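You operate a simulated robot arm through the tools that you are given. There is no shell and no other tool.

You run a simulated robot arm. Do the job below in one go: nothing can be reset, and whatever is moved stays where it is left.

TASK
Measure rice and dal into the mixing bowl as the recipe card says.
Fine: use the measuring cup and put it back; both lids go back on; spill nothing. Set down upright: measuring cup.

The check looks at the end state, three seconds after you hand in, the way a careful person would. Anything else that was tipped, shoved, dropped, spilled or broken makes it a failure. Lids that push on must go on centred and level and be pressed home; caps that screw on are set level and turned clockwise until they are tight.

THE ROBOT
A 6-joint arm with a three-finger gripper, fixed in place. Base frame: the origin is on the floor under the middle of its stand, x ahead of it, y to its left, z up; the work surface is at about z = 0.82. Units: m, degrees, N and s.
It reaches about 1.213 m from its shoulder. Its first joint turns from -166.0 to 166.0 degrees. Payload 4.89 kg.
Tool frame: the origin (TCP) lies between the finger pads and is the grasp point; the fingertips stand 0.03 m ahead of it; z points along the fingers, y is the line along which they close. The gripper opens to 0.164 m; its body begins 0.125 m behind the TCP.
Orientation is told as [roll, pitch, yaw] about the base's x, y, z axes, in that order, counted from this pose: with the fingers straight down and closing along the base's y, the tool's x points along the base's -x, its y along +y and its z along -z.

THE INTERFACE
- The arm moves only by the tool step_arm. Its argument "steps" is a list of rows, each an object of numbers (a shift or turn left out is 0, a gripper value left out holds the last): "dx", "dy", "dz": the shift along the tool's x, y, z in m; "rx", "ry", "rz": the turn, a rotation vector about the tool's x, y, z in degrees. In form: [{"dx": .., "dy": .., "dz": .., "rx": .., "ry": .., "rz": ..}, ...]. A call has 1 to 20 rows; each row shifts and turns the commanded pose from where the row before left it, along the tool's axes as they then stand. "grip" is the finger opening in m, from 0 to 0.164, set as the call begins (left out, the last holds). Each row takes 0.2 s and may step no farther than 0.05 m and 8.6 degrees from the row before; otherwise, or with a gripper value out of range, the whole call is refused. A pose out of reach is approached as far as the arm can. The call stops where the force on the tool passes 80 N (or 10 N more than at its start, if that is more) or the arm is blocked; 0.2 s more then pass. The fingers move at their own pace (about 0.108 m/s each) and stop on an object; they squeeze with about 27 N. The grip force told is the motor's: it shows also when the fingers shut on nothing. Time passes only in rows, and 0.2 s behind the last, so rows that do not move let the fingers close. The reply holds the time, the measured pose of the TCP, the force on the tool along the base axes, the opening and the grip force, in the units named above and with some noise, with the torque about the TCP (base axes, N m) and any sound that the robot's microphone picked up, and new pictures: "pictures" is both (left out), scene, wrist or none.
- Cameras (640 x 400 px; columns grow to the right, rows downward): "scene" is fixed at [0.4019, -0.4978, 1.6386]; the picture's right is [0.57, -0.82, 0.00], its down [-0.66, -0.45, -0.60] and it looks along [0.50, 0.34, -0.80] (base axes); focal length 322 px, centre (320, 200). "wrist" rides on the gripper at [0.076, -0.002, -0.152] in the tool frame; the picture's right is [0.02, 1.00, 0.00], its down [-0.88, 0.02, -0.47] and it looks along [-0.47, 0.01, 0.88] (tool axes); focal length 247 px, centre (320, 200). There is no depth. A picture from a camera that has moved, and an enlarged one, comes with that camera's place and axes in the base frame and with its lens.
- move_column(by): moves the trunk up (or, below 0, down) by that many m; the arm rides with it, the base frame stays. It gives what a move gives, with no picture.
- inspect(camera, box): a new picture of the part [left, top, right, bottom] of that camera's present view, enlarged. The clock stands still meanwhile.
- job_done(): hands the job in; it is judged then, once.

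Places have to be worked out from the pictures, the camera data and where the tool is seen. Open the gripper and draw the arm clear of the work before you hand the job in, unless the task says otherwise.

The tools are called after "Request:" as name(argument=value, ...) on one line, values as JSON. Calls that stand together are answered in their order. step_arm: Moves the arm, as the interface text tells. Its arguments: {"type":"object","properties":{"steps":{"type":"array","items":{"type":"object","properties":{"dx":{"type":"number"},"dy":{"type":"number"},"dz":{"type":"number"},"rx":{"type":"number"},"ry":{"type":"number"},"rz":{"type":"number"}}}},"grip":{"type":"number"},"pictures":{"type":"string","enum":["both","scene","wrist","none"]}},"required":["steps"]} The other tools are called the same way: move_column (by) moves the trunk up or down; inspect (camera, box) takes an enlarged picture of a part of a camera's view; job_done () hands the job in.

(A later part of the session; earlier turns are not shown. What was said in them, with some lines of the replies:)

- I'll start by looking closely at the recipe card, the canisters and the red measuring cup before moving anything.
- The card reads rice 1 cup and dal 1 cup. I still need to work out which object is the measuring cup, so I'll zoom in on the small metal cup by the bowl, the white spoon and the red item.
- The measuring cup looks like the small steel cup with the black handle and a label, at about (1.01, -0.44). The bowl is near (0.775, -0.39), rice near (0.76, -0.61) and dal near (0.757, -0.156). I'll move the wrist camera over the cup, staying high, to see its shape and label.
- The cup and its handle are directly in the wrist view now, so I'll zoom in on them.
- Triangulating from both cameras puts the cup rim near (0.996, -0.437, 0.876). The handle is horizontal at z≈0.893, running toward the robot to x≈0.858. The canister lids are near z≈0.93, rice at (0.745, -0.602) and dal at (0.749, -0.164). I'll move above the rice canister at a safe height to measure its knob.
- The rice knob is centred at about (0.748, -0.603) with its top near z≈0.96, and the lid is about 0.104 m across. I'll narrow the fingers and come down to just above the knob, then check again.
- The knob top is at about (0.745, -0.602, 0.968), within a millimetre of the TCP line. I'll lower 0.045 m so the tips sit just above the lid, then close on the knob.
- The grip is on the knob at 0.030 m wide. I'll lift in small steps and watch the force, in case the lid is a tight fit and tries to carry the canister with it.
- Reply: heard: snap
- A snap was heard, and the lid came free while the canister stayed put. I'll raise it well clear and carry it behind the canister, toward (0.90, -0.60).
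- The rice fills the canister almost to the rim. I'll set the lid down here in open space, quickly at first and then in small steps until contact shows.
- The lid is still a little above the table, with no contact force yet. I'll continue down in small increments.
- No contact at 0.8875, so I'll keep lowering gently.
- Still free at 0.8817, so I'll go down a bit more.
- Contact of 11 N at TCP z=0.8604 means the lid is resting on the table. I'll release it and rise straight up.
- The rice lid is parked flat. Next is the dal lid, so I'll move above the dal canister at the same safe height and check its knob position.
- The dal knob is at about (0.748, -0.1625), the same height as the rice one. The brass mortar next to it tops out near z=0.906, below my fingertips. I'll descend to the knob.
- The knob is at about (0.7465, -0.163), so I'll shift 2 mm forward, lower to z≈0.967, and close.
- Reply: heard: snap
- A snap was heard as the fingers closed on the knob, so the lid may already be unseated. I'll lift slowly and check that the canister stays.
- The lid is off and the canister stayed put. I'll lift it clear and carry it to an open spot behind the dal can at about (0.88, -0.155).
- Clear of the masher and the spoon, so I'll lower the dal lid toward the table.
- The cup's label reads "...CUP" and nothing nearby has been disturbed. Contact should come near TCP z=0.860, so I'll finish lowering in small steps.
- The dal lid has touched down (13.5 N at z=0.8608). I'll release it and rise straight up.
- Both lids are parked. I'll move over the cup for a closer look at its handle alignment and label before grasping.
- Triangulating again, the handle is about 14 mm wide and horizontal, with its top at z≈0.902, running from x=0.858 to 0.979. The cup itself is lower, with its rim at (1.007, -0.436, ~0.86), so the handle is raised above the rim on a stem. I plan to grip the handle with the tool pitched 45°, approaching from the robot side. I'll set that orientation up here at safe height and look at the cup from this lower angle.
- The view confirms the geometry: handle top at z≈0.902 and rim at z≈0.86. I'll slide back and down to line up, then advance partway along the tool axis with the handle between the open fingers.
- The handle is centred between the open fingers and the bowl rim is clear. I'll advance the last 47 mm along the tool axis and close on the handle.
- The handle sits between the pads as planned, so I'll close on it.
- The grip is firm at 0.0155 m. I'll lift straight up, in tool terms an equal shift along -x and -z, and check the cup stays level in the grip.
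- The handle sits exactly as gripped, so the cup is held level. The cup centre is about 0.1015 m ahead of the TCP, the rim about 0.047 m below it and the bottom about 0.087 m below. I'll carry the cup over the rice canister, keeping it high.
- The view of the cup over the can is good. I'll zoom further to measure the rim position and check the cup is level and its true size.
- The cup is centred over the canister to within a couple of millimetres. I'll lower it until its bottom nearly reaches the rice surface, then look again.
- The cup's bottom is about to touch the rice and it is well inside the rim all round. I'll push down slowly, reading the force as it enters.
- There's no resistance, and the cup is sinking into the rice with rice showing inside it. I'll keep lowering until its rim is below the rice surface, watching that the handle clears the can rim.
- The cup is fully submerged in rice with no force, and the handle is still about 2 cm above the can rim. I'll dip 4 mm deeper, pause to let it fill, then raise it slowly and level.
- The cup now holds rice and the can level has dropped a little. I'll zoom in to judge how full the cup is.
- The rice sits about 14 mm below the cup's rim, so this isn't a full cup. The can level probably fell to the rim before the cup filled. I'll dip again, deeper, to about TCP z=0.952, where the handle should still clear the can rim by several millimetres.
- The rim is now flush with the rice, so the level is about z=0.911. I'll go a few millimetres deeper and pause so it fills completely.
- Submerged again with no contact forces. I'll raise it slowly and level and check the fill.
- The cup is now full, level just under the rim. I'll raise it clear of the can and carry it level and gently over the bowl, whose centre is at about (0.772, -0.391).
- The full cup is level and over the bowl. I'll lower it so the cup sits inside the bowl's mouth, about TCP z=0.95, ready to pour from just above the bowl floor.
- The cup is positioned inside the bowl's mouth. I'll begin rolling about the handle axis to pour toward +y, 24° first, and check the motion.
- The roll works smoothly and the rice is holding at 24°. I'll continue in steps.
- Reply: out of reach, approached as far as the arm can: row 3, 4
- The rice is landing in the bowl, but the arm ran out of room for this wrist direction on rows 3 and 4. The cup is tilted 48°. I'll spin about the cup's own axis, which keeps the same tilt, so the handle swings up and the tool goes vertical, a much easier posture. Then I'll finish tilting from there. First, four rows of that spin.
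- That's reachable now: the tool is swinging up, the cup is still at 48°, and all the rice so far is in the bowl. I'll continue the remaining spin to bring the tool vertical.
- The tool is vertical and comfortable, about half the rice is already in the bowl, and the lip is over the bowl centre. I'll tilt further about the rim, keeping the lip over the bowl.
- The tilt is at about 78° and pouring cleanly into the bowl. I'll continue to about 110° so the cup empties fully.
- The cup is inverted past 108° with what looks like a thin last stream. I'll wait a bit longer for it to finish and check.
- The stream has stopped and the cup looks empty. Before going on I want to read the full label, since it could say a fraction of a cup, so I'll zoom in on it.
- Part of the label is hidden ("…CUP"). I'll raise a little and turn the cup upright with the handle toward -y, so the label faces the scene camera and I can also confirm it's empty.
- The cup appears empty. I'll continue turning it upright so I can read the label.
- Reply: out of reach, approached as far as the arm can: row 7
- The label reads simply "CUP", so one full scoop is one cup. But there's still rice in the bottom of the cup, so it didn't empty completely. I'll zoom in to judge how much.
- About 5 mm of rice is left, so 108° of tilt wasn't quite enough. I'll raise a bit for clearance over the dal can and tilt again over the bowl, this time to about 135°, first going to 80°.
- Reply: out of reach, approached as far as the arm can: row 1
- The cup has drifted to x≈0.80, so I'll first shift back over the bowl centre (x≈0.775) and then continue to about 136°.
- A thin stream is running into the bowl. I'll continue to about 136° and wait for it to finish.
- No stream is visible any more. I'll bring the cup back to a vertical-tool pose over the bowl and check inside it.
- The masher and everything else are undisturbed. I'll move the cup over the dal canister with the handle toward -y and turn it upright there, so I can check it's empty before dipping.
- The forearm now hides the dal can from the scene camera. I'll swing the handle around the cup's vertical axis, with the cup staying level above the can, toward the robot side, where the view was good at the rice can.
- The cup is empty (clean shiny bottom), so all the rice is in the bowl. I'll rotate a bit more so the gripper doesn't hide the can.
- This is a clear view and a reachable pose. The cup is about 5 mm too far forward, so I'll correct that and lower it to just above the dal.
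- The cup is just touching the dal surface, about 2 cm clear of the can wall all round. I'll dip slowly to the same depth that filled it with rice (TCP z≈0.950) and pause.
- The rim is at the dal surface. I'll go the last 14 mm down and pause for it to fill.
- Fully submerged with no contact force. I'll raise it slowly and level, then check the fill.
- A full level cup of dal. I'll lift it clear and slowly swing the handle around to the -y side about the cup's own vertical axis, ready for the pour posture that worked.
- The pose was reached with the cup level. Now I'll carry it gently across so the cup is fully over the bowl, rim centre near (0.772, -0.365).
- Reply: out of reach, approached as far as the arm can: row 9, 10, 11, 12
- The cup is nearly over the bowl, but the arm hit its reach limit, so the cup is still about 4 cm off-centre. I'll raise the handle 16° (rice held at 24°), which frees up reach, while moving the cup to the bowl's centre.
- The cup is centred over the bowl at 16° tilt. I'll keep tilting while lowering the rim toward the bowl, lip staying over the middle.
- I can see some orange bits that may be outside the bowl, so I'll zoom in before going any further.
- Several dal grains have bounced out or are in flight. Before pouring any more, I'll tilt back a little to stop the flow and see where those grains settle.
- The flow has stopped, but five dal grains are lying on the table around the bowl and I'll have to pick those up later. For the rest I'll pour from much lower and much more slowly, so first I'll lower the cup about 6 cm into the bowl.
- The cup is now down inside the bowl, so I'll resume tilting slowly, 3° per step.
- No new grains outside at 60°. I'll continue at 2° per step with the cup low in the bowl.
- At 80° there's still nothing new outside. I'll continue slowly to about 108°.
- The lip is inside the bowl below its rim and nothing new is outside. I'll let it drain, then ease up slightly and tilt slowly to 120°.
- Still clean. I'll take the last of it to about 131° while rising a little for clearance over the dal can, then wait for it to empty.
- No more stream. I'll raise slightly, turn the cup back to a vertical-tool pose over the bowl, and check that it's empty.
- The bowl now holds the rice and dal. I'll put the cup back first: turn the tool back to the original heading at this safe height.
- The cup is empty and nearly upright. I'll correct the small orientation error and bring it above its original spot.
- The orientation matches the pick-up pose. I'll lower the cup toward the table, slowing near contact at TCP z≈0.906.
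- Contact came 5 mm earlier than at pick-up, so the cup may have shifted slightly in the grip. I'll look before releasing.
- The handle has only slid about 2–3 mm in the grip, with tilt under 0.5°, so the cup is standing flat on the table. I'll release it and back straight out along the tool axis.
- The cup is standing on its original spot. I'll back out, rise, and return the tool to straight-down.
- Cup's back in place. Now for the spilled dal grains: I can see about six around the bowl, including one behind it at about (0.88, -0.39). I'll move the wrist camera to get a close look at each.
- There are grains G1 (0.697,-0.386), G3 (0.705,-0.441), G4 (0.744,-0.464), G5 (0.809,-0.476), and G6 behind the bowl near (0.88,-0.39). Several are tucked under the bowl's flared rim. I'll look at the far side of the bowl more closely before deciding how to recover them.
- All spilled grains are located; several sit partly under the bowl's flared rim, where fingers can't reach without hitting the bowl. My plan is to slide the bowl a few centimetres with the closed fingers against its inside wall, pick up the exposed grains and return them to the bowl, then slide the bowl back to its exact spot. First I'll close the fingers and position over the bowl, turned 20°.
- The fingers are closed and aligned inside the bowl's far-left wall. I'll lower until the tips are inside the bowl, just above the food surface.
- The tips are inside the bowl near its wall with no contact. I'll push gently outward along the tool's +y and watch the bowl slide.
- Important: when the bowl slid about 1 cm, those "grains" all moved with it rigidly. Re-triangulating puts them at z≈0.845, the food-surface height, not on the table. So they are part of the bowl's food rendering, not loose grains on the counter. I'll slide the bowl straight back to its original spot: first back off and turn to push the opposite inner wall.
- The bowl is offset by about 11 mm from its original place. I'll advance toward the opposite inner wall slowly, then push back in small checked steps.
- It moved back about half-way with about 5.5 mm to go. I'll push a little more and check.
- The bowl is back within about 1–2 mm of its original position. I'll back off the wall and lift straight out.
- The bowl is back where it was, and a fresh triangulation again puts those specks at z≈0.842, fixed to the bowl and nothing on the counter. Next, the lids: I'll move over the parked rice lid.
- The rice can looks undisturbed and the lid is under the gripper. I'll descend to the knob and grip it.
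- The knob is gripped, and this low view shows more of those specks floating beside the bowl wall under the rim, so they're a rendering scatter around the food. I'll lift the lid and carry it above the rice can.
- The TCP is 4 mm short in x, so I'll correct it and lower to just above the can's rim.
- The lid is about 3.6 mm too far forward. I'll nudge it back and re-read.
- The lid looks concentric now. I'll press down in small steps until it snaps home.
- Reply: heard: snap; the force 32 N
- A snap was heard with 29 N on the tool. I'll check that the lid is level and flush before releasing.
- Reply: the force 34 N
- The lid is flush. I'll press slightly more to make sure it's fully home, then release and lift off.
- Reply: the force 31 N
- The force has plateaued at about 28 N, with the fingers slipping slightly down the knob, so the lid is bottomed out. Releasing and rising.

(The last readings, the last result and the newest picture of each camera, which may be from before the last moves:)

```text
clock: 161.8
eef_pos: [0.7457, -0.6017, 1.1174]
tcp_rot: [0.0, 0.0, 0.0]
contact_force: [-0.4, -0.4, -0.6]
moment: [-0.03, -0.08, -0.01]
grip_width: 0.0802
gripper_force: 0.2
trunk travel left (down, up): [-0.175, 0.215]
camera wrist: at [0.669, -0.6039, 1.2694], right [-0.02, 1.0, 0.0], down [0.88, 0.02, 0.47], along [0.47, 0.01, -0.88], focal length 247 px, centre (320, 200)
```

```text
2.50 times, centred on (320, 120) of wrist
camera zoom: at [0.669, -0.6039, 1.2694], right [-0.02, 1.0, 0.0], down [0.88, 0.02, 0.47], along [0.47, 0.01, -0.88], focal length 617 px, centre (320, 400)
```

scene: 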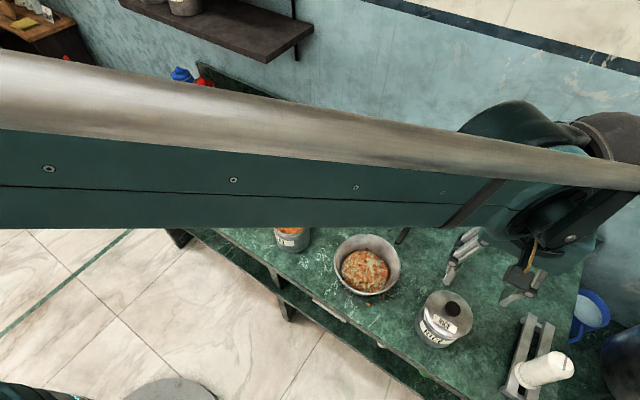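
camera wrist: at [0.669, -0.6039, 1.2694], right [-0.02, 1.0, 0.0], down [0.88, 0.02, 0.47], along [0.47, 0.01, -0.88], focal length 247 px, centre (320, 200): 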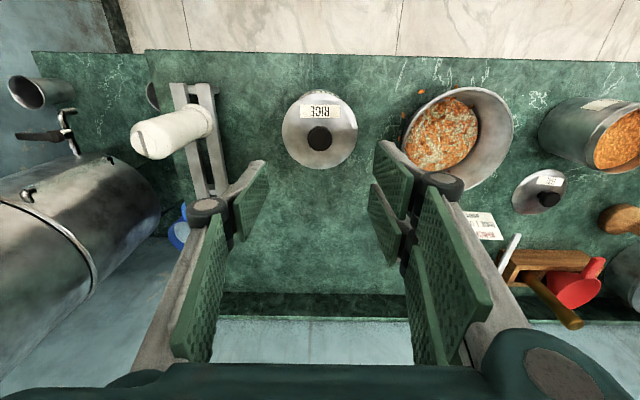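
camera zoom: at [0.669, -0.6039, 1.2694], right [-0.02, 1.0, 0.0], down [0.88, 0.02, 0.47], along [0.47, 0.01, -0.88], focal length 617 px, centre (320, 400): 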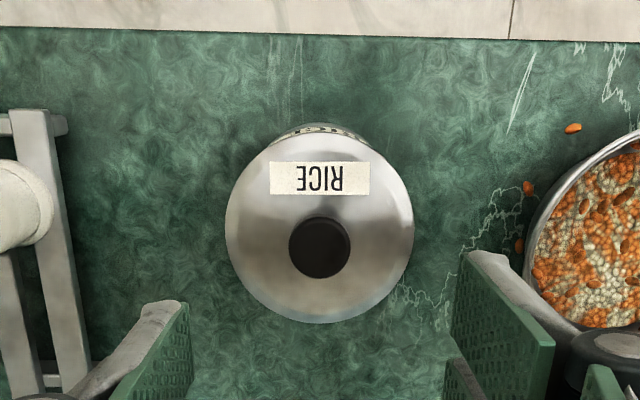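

The rice lid matches its original seated appearance. Now I'll go to the parked dal lid.

Request:
step_arm(steps=[{"dx": -0.0122, "dy": 0.0406, "dz": 0.004}, {"dx": -0.0122, "dy": 0.0406, "dz": 0.004}, {"dx": -0.0122, "dy": 0.0406, "dz": 0.004}, {"dx": -0.0122, "dy": 0.0406, "dz": 0.004}, {"dx": -0.0122, "dy": 0.0406, "dz": 0.004}, {"dx": -0.0122, "dy": 0.0406, "dz": 0.004}, {"dx": -0.0122, "dy": 0.0406, "dz": 0.004}, {"dx": -0.0122, "dy": 0.0406, "dz": 0.004}, {"dx": -0.0122, "dy": 0.0406, "dz": 0.004}, {"dx": -0.0122, "dy": 0.0406, "dz": 0.004}, {"dx": -0.0122, "dy": 0.0406, "dz": 0.004}, {}], grip=0.07, pictures="both")

Request:
inspect(camera="wrist", box=[230, 40, 410, 200])

Request:
inspect(camera="scene", box=[240, 180, 340, 270])

```text
clock: 164.4
eef_pos: [0.8805, -0.1535, 1.0671]
tcp_rot: [-0.1, 0.0, 0.1]
contact_force: [0.7, -0.1, 0.4]
moment: [-0.06, 0.02, -0.01]
grip_width: 0.0699
gripper_force: 0.0
trunk travel left (down, up): [-0.175, 0.215]
camera wrist: at [0.8049, -0.1558, 1.2196], right [-0.02, 1.0, 0.0], down [0.88, 0.02, 0.47], along [0.47, 0.01, -0.88], focal length 247 px, centre (320, 200)
```

scene: 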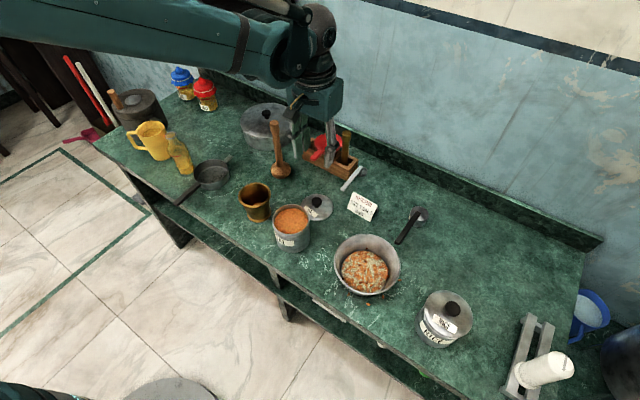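
wrist: 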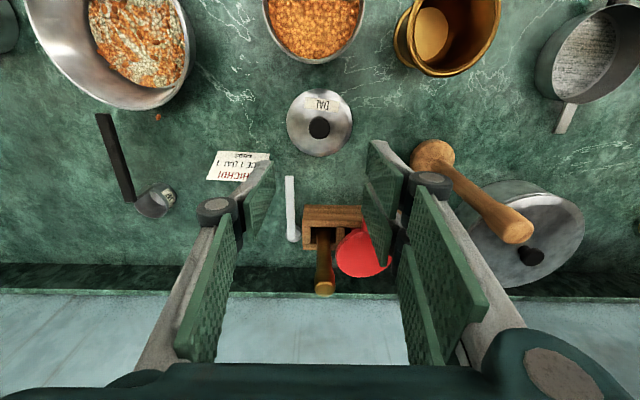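

```text
2.50 times, centred on (320, 120) of wrist
camera zoom: at [0.8049, -0.1558, 1.2196], right [-0.02, 1.0, 0.0], down [0.88, 0.02, 0.47], along [0.47, 0.01, -0.88], focal length 617 px, centre (320, 400)
```

zoom: 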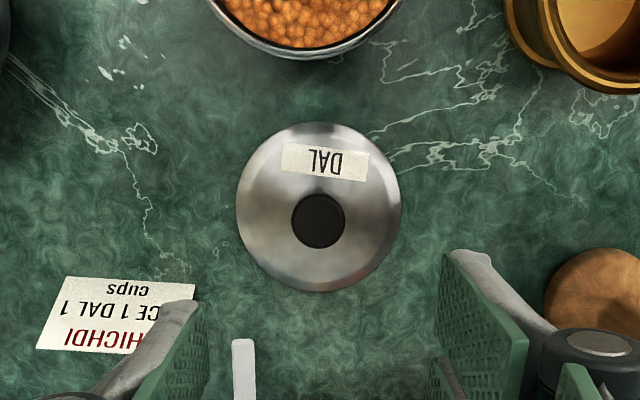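

```text
4.44 times, centred on (290, 225) of scene
camera zoom: at [0.4019, -0.4978, 1.6386], right [0.57, -0.82, 0.0], down [-0.66, -0.45, -0.6], along [0.5, 0.34, -0.8], focal length 1430 px, centre (453, 89)
```

zoom: 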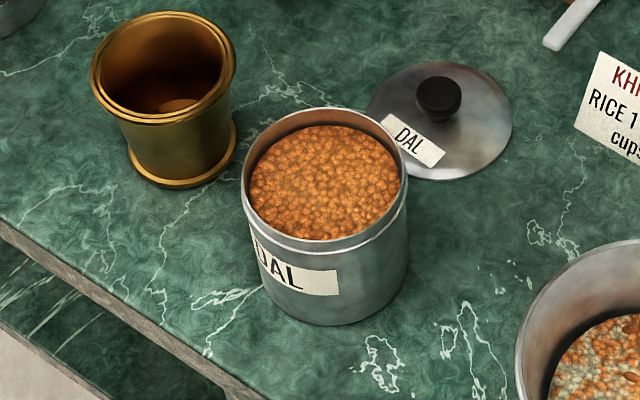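

The dal lid is at (0.880, -0.155), right below. I'll descend and grip its knob.

Request:
step_arm(steps=[{"dy": -0.0015, "dz": 0.04}, {"dz": 0.04}, {"dz": 0.04}, {"dz": 0.04}, {"dz": 0.035}, {"dz": 0.008}, {}], pictures="none")

Request:
step_arm(steps=[{}, {}, {}], grip=0.0, pictures="wrist")

```text
clock: 166.0
eef_pos: [0.8786, -0.1583, 0.8685]
tcp_rot: [0.1, -0.1, 0.0]
contact_force: [0.9, -0.4, -0.6]
moment: [0.01, 0.0, 0.01]
grip_width: 0.0697
gripper_force: 0.0
trunk travel left (down, up): [-0.175, 0.215]
```

```text
clock: 166.8
eef_pos: [0.8794, -0.1576, 0.8697]
tcp_rot: [0.0, 0.0, 0.0]
contact_force: [-0.2, -0.1, -0.2]
moment: [0.0, 0.0, 0.01]
grip_width: 0.0302
gripper_force: 27.1
trunk travel left (down, up): [-0.175, 0.215]
camera wrist: at [0.8021, -0.1597, 1.0212], right [-0.02, 1.0, 0.0], down [0.88, 0.02, 0.47], along [0.47, 0.01, -0.88], focal length 247 px, centre (320, 200)
```

wrist: 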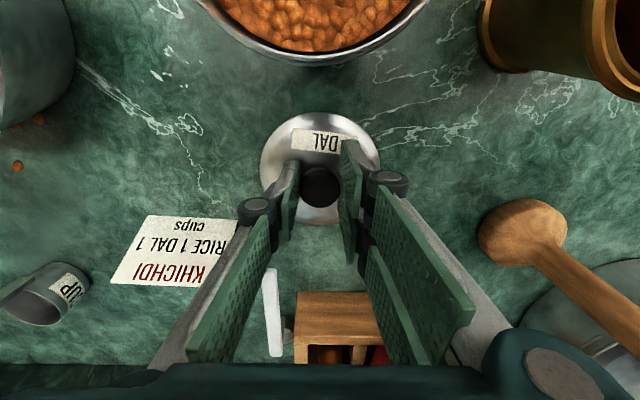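

Gripped. I'll lift the dal lid and carry it over the dal can.

Request:
step_arm(steps=[{"dz": -0.03}, {"dz": -0.04}, {"dz": -0.04}, {"dz": -0.03}, {"dx": 0.033, "dy": -0.0015}, {"dx": 0.033, "dy": -0.0015}, {"dx": 0.033, "dy": -0.0015}, {"dx": 0.033, "dy": -0.0015}, {}, {}], pictures="both")

Request:
inspect(camera="scene", box=[250, 180, 330, 260])

```text
clock: 169.0
eef_pos: [0.7469, -0.1616, 1.0062]
tcp_rot: [0.1, 0.1, 0.0]
contact_force: [-0.7, 0.5, -0.2]
moment: [0.02, -0.08, 0.0]
grip_width: 0.0304
gripper_force: 27.4
trunk travel left (down, up): [-0.175, 0.215]
camera wrist: at [0.6712, -0.1636, 1.159], right [-0.02, 1.0, 0.0], down [0.88, 0.02, 0.47], along [0.47, 0.01, -0.88], focal length 247 px, centre (320, 200)
```

scene: 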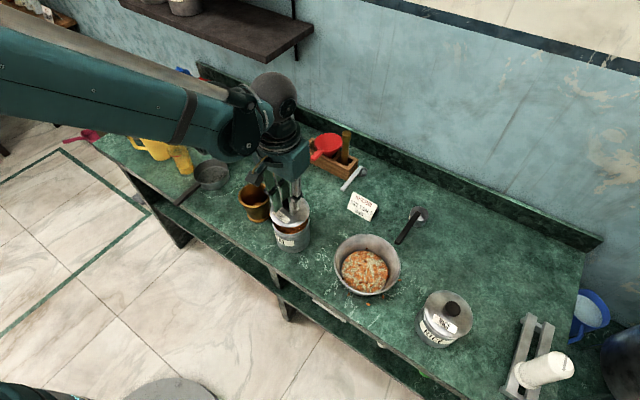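
wrist: 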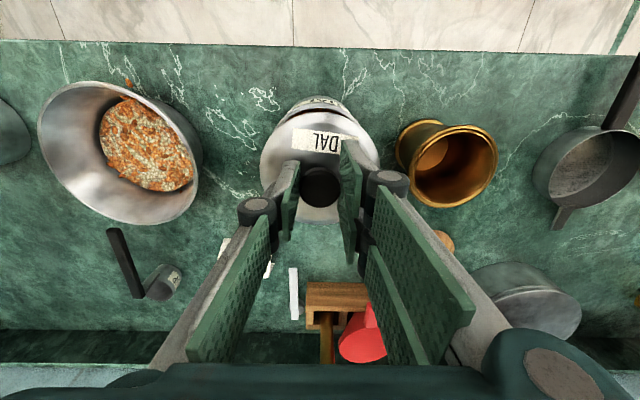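

```text
5.00 times, centred on (290, 220) of scene
camera zoom: at [0.4019, -0.4978, 1.6386], right [0.57, -0.82, 0.0], down [-0.66, -0.45, -0.6], along [0.5, 0.34, -0.8], focal length 1608 px, centre (470, 100)
```

zoom: 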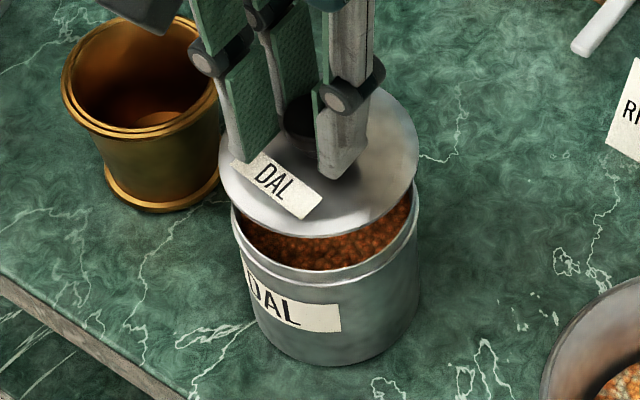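

It's nearly aligned. I'll correct y by 2 mm and lower to just above the rim.

Request:
step_arm(steps=[{"dy": -0.0015, "dz": 0.01}, {"dz": 0.01}, {"dz": 0.002}, {}, {}], pictures="both")

Request:
inspect(camera="scene", box=[250, 180, 330, 260])

Request:
inspect(camera="wrist", box=[230, 60, 410, 220])

```text
clock: 170.2
eef_pos: [0.7489, -0.1641, 0.9857]
tcp_rot: [0.0, 0.0, 0.0]
contact_force: [0.6, -1.2, -1.5]
moment: [-0.04, 0.02, 0.0]
grip_width: 0.0297
gripper_force: 26.6
trunk travel left (down, up): [-0.175, 0.215]
camera wrist: at [0.6724, -0.166, 1.1377], right [-0.02, 1.0, 0.0], down [0.88, 0.02, 0.47], along [0.47, 0.01, -0.88], focal length 247 px, centre (320, 200)
```

scene: 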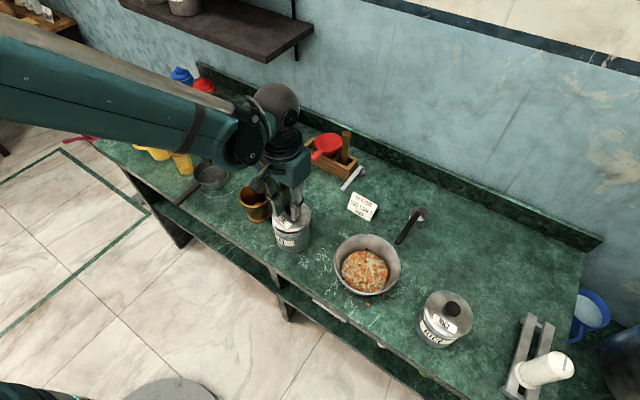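
wrist: 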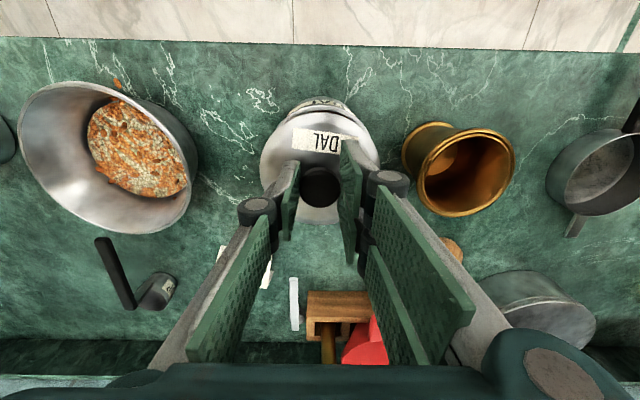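

```text
5.00 times, centred on (290, 220) of scene
camera zoom: at [0.4019, -0.4978, 1.6386], right [0.57, -0.82, 0.0], down [-0.66, -0.45, -0.6], along [0.5, 0.34, -0.8], focal length 1608 px, centre (470, 100)
```

zoom: 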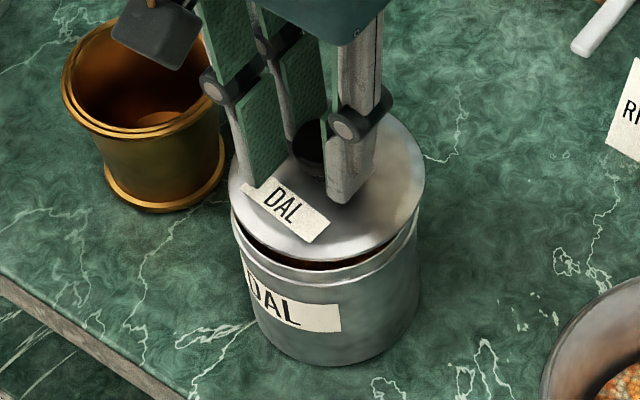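

```text
2.50 times, centred on (320, 140) of wrist
camera zoom: at [0.6724, -0.166, 1.1377], right [-0.02, 1.0, 0.0], down [0.88, 0.02, 0.47], along [0.47, 0.01, -0.88], focal length 617 px, centre (320, 350)
```

zoom: 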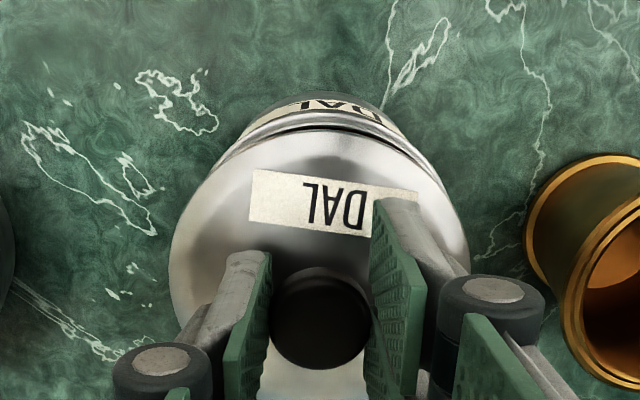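

Request:
step_arm(steps=[{"dx": 0.0018, "dy": 0.0005}, {"dz": 0.004}, {}, {}], pictures="scene")

Request:
inspect(camera="scene", box=[260, 190, 320, 250])

```text
clock: 171.2
eef_pos: [0.7463, -0.1634, 0.9813]
tcp_rot: [0.0, -0.1, 0.0]
contact_force: [0.5, 0.8, -0.8]
moment: [0.02, -0.01, 0.0]
grip_width: 0.0302
gripper_force: 26.9
trunk travel left (down, up): [-0.175, 0.215]
```

scene: 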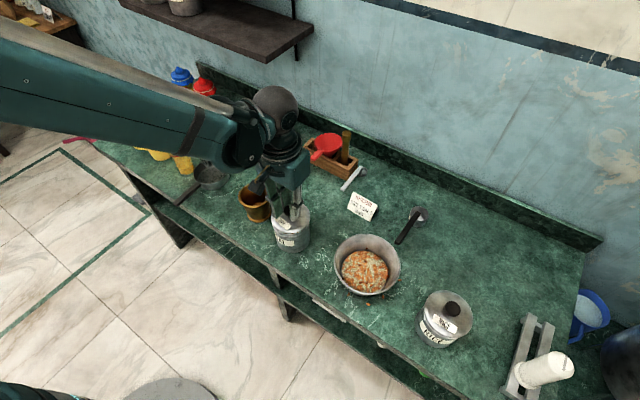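

```text
6.67 times, centred on (290, 220) of scene
camera zoom: at [0.4019, -0.4978, 1.6386], right [0.57, -0.82, 0.0], down [-0.66, -0.45, -0.6], along [0.5, 0.34, -0.8], focal length 2145 px, centre (520, 67)
```

zoom: 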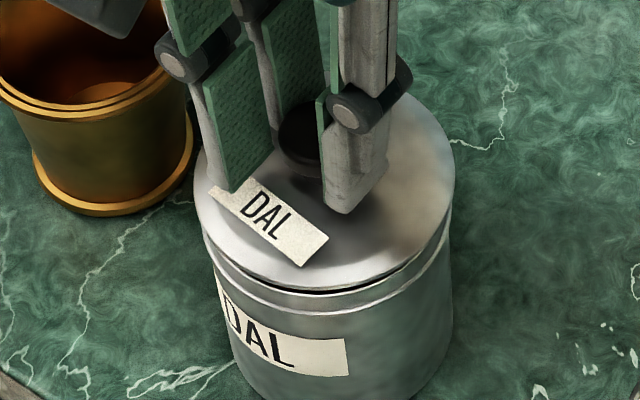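

It's aligned at (0.7463, -0.1634). I'll lower in 2 mm steps and press until it snaps.

Request:
step_arm(steps=[{"dz": 0.002}, {"dz": 0.002}, {}], pictures="none")

Request:
step_arm(steps=[{"dz": 0.002}, {}], pictures="none")

```text
clock: 172.0
eef_pos: [0.7468, -0.1646, 0.9763]
tcp_rot: [0.1, 0.1, 0.1]
contact_force: [-0.4, 0.8, -0.5]
moment: [0.03, -0.03, 0.03]
grip_width: 0.0299
gripper_force: 26.8
trunk travel left (down, up): [-0.175, 0.215]
```

```text
clock: 172.6
eef_pos: [0.7455, -0.1623, 0.9757]
tcp_rot: [0.0, 0.0, 0.0]
contact_force: [-0.1, -0.5, -0.1]
moment: [-0.01, 0.02, 0.03]
grip_width: 0.0302
gripper_force: 26.6
trunk travel left (down, up): [-0.175, 0.215]
```

Request:
step_arm(steps=[{"dz": 0.002}, {}], pictures="none")

```text
clock: 173.2
eef_pos: [0.7456, -0.1643, 0.9746]
tcp_rot: [0.0, 0.0, 0.0]
contact_force: [-0.1, 0.4, -0.7]
moment: [-0.01, 0.0, 0.03]
grip_width: 0.03
gripper_force: 26.9
trunk travel left (down, up): [-0.175, 0.215]
```

Request:
step_arm(steps=[{"dz": 0.002}, {}], pictures="none")

```text
clock: 173.8
eef_pos: [0.7456, -0.1633, 0.9737]
tcp_rot: [0.0, 0.0, 0.0]
contact_force: [-5.6, 0.9, 14.2]
moment: [0.03, 0.09, 0.13]
grip_width: 0.03
gripper_force: 26.7
trunk travel left (down, up): [-0.175, 0.215]
heard: snap
```

Snap heard at 14 N. I'll press a little more to ensure it's home, then check.

Request:
step_arm(steps=[{"dz": 0.0015}, {"dz": 0.0015}, {}], pictures="scene")

Request:
inspect(camera="scene", box=[260, 190, 320, 250])

```text
clock: 174.6
eef_pos: [0.7461, -0.163, 0.9701]
tcp_rot: [0.0, 0.0, 0.1]
contact_force: [3.0, -2.3, 29.0]
moment: [-0.05, -0.24, 0.12]
grip_width: 0.03
gripper_force: 27.4
trunk travel left (down, up): [-0.175, 0.215]
```

scene: 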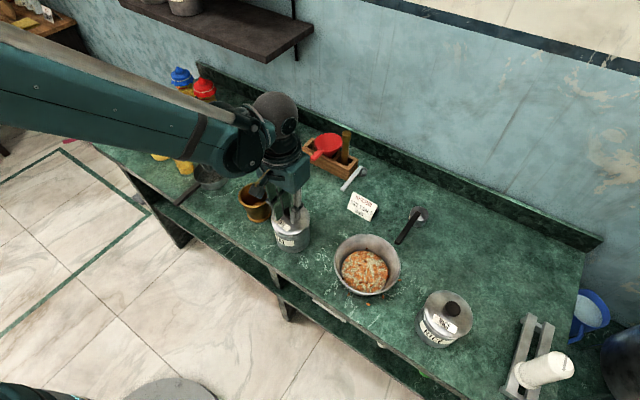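

```text
6.67 times, centred on (290, 220) of scene
camera zoom: at [0.4019, -0.4978, 1.6386], right [0.57, -0.82, 0.0], down [-0.66, -0.45, -0.6], along [0.5, 0.34, -0.8], focal length 2145 px, centre (520, 67)
```

zoom: 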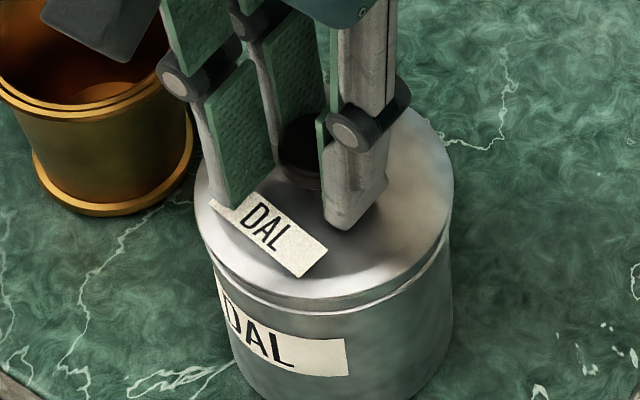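

The lid is flush and level at 29 N. Releasing and rising straight up.

Request:
step_arm(steps=[{}, {}], grip=0.07, pictures="none")

Request:
step_arm(steps=[{"dz": -0.03}, {"dz": -0.04}, {"dz": -0.04}, {"dz": -0.04}, {"dz": -0.04}, {}], pictures="both")

Request:
inspect(camera="scene", box=[230, 170, 330, 260])

Request:
inspect(camera="scene", box=[320, 220, 440, 320])

Request:
inspect(camera="scene", box=[380, 195, 450, 255])

```text
clock: 175.2
eef_pos: [0.7472, -0.1641, 0.9686]
tcp_rot: [0.0, 0.0, 0.0]
contact_force: [0.1, 0.2, -0.1]
moment: [0.03, 0.04, -0.01]
grip_width: 0.07
gripper_force: 0.1
trunk travel left (down, up): [-0.175, 0.215]
```

```text
clock: 176.6
eef_pos: [0.7455, -0.1631, 1.1617]
tcp_rot: [0.1, 0.0, 0.1]
contact_force: [-0.1, 0.5, 0.1]
moment: [-0.02, 0.01, -0.02]
grip_width: 0.0703
gripper_force: 0.1
trunk travel left (down, up): [-0.175, 0.215]
camera wrist: at [0.6692, -0.1639, 1.3143], right [-0.02, 1.0, 0.0], down [0.88, 0.02, 0.47], along [0.47, 0.01, -0.88], focal length 247 px, centre (320, 200)
```

scene: 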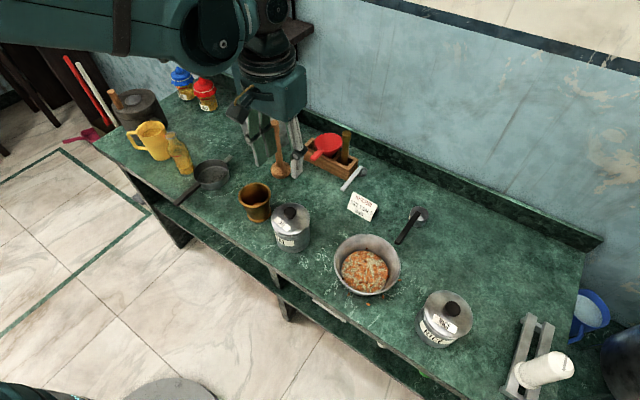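
wrist: 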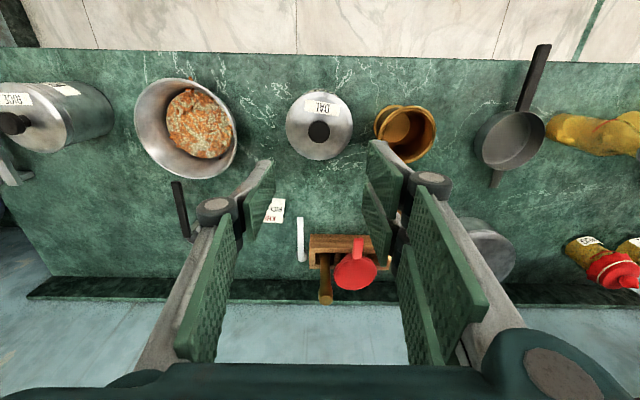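

```text
4.44 times, centred on (280, 215) of scene
camera zoom: at [0.4019, -0.4978, 1.6386], right [0.57, -0.82, 0.0], down [-0.66, -0.45, -0.6], along [0.5, 0.34, -0.8], focal length 1430 px, centre (498, 133)
```

zoom: 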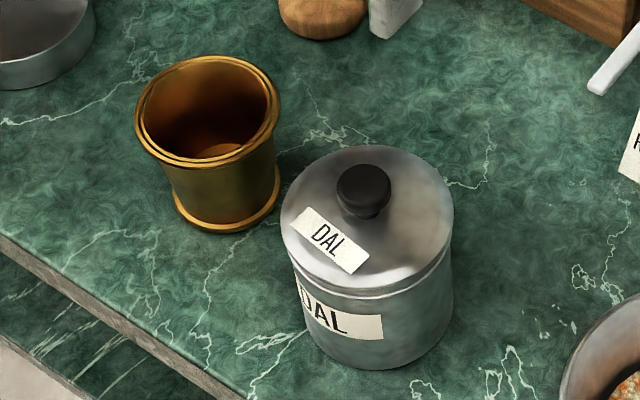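

```text
4.00 times, centred on (380, 270) of scene
camera zoom: at [0.4019, -0.4978, 1.6386], right [0.57, -0.82, 0.0], down [-0.66, -0.45, -0.6], along [0.5, 0.34, -0.8], focal length 1287 px, centre (80, -80)
```

zoom: 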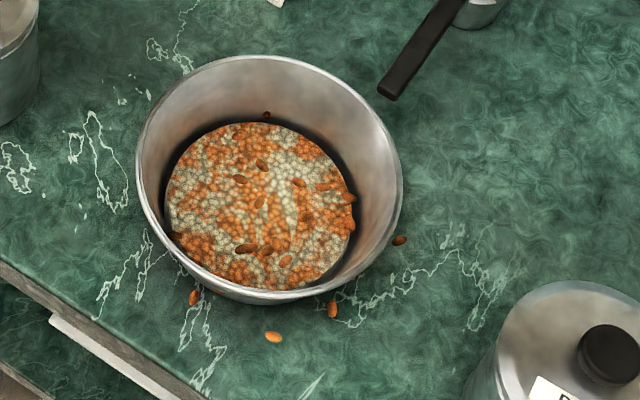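

```text
6.67 times, centred on (415, 225) of scene
camera zoom: at [0.4019, -0.4978, 1.6386], right [0.57, -0.82, 0.0], down [-0.66, -0.45, -0.6], along [0.5, 0.34, -0.8], focal length 2145 px, centre (-313, 33)
```

zoom: 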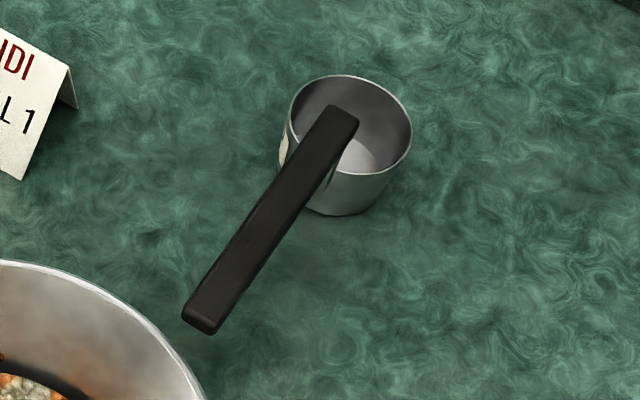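

Both lids are on, and the dal lid matches its original look. The cup stands upright within a few mm of its original spot. I'll scan the counter and floor around the work area for any real stray grains.

Request:
inspect(camera="scene", box=[220, 220, 380, 330])

Request:
inspect(camera="scene", box=[360, 180, 520, 290])

Request:
inspect(camera="scene", box=[340, 280, 500, 390])

Request:
inspect(camera="scene", box=[260, 160, 400, 260])

```text
3.64 times, centred on (300, 275) of scene
camera zoom: at [0.4019, -0.4978, 1.6386], right [0.57, -0.82, 0.0], down [-0.66, -0.45, -0.6], along [0.5, 0.34, -0.8], focal length 1170 px, centre (393, -73)
```

zoom: 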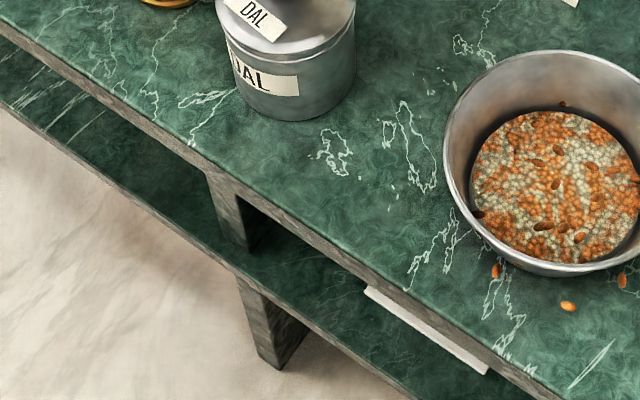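

```text
3.64 times, centred on (440, 235) of scene
camera zoom: at [0.4019, -0.4978, 1.6386], right [0.57, -0.82, 0.0], down [-0.66, -0.45, -0.6], along [0.5, 0.34, -0.8], focal length 1170 px, centre (-116, 73)
```

zoom: 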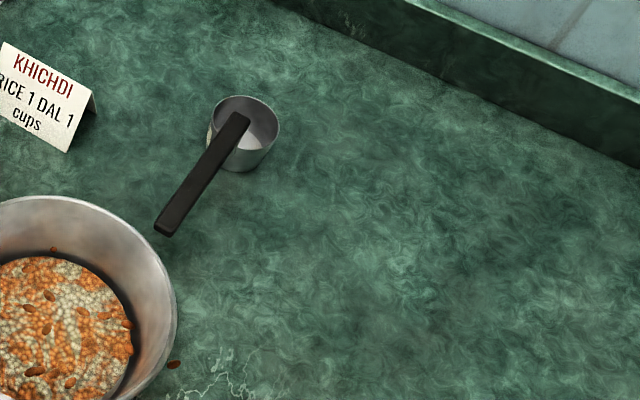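

```text
3.64 times, centred on (420, 335) of scene
camera zoom: at [0.4019, -0.4978, 1.6386], right [0.57, -0.82, 0.0], down [-0.66, -0.45, -0.6], along [0.5, 0.34, -0.8], focal length 1170 px, centre (-44, -291)
```

zoom: 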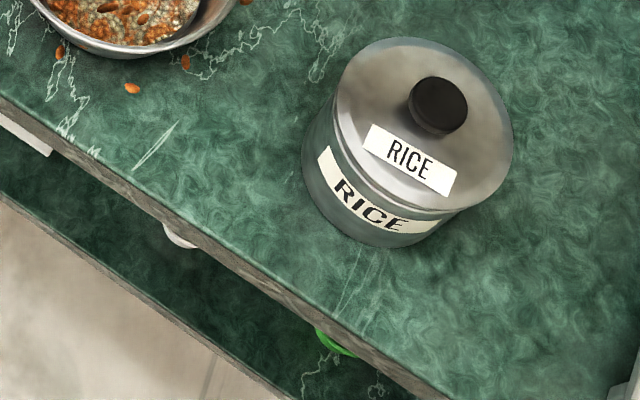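

```text
4.00 times, centred on (330, 210) of scene
camera zoom: at [0.4019, -0.4978, 1.6386], right [0.57, -0.82, 0.0], down [-0.66, -0.45, -0.6], along [0.5, 0.34, -0.8], focal length 1287 px, centre (280, 160)
```

zoom: 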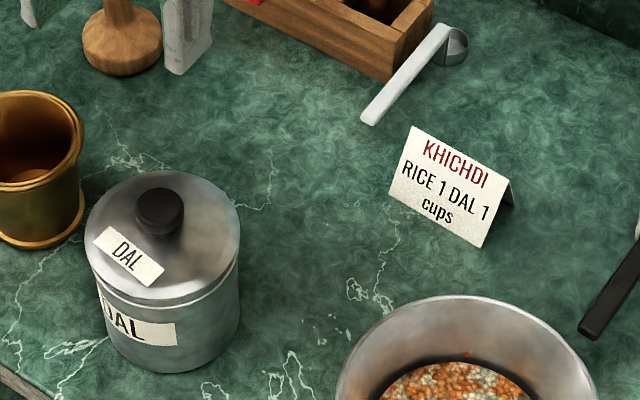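

There are no stray grains on the counter or floor; the only specks are the ones fixed to the bowl at food level. I'll open the gripper fully and draw the arm up and clear to its starting pose.

Request:
step_arm(steps=[{"dx": 0.008, "dy": 0.005, "dz": -0.03}, {"dx": 0.009, "dy": 0.006, "dz": -0.03}, {"dx": 0.009, "dy": 0.006, "dz": -0.03}, {"dx": 0.008, "dy": 0.005, "dz": -0.027}, {}, {}], grip=0.164, pictures="both")

```text
clock: 178.0
eef_pos: [0.7129, -0.1389, 1.2783]
tcp_rot: [-0.1, 0.1, 0.1]
contact_force: [0.4, -0.5, 0.1]
moment: [-0.05, -0.01, -0.03]
grip_width: 0.1639
gripper_force: 0.0
trunk travel left (down, up): [-0.175, 0.215]
camera wrist: at [0.6366, -0.141, 1.4312], right [-0.02, 1.0, 0.0], down [0.88, 0.02, 0.47], along [0.47, 0.01, -0.88], focal length 247 px, centre (320, 200)
```

scene: 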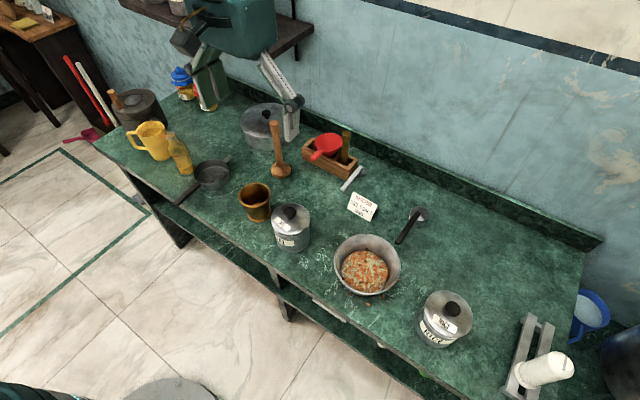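
wrist: 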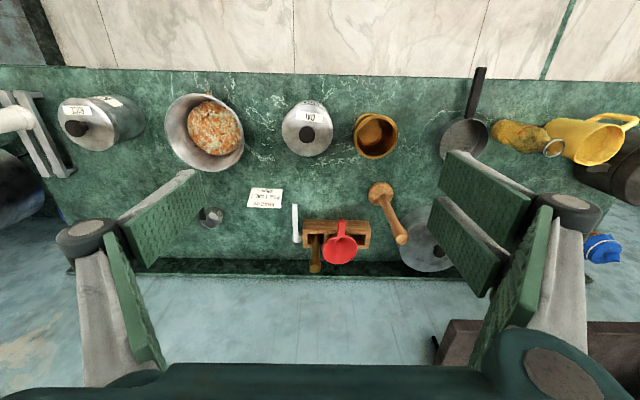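

Everything is back in its starting arrangement. The rice and dal are in the mixing bowl, both lids are pressed on, the measuring cup is upright on its spot, and the gripper is open and clear. Handing in.

Request:
job_done()

```text
The job is handed in.
```

I measured one cup of rice and one cup of dal into the mixing bowl and handed the job in, but I'm not certain it counts as spill-free.

- **Lids:** both lids snapped down centred and level. The pictures match how they looked at the start.
- **Measuring cup:** it is empty and standing upright, about 4 mm from where it started.
- **Possible spill:** during the first part of the dal pour, several orange grains appeared just outside the bowl. They sit at the height of the food surface, about 2 cm above the counter, and they moved rigidly with the bowl. I took them for part of how the food is drawn, not loose grains on the counter, but I couldn't confirm that. I found no other stray grains on the counter or the floor in view.
- **Bowl moved and returned:** to check those grains I slid the bowl about 11 mm, then pushed it back to within 1–2 mm of its original spot.

The rest of the counter looked unchanged in the last pictures. The gripper is open and the arm is back at its starting pose.
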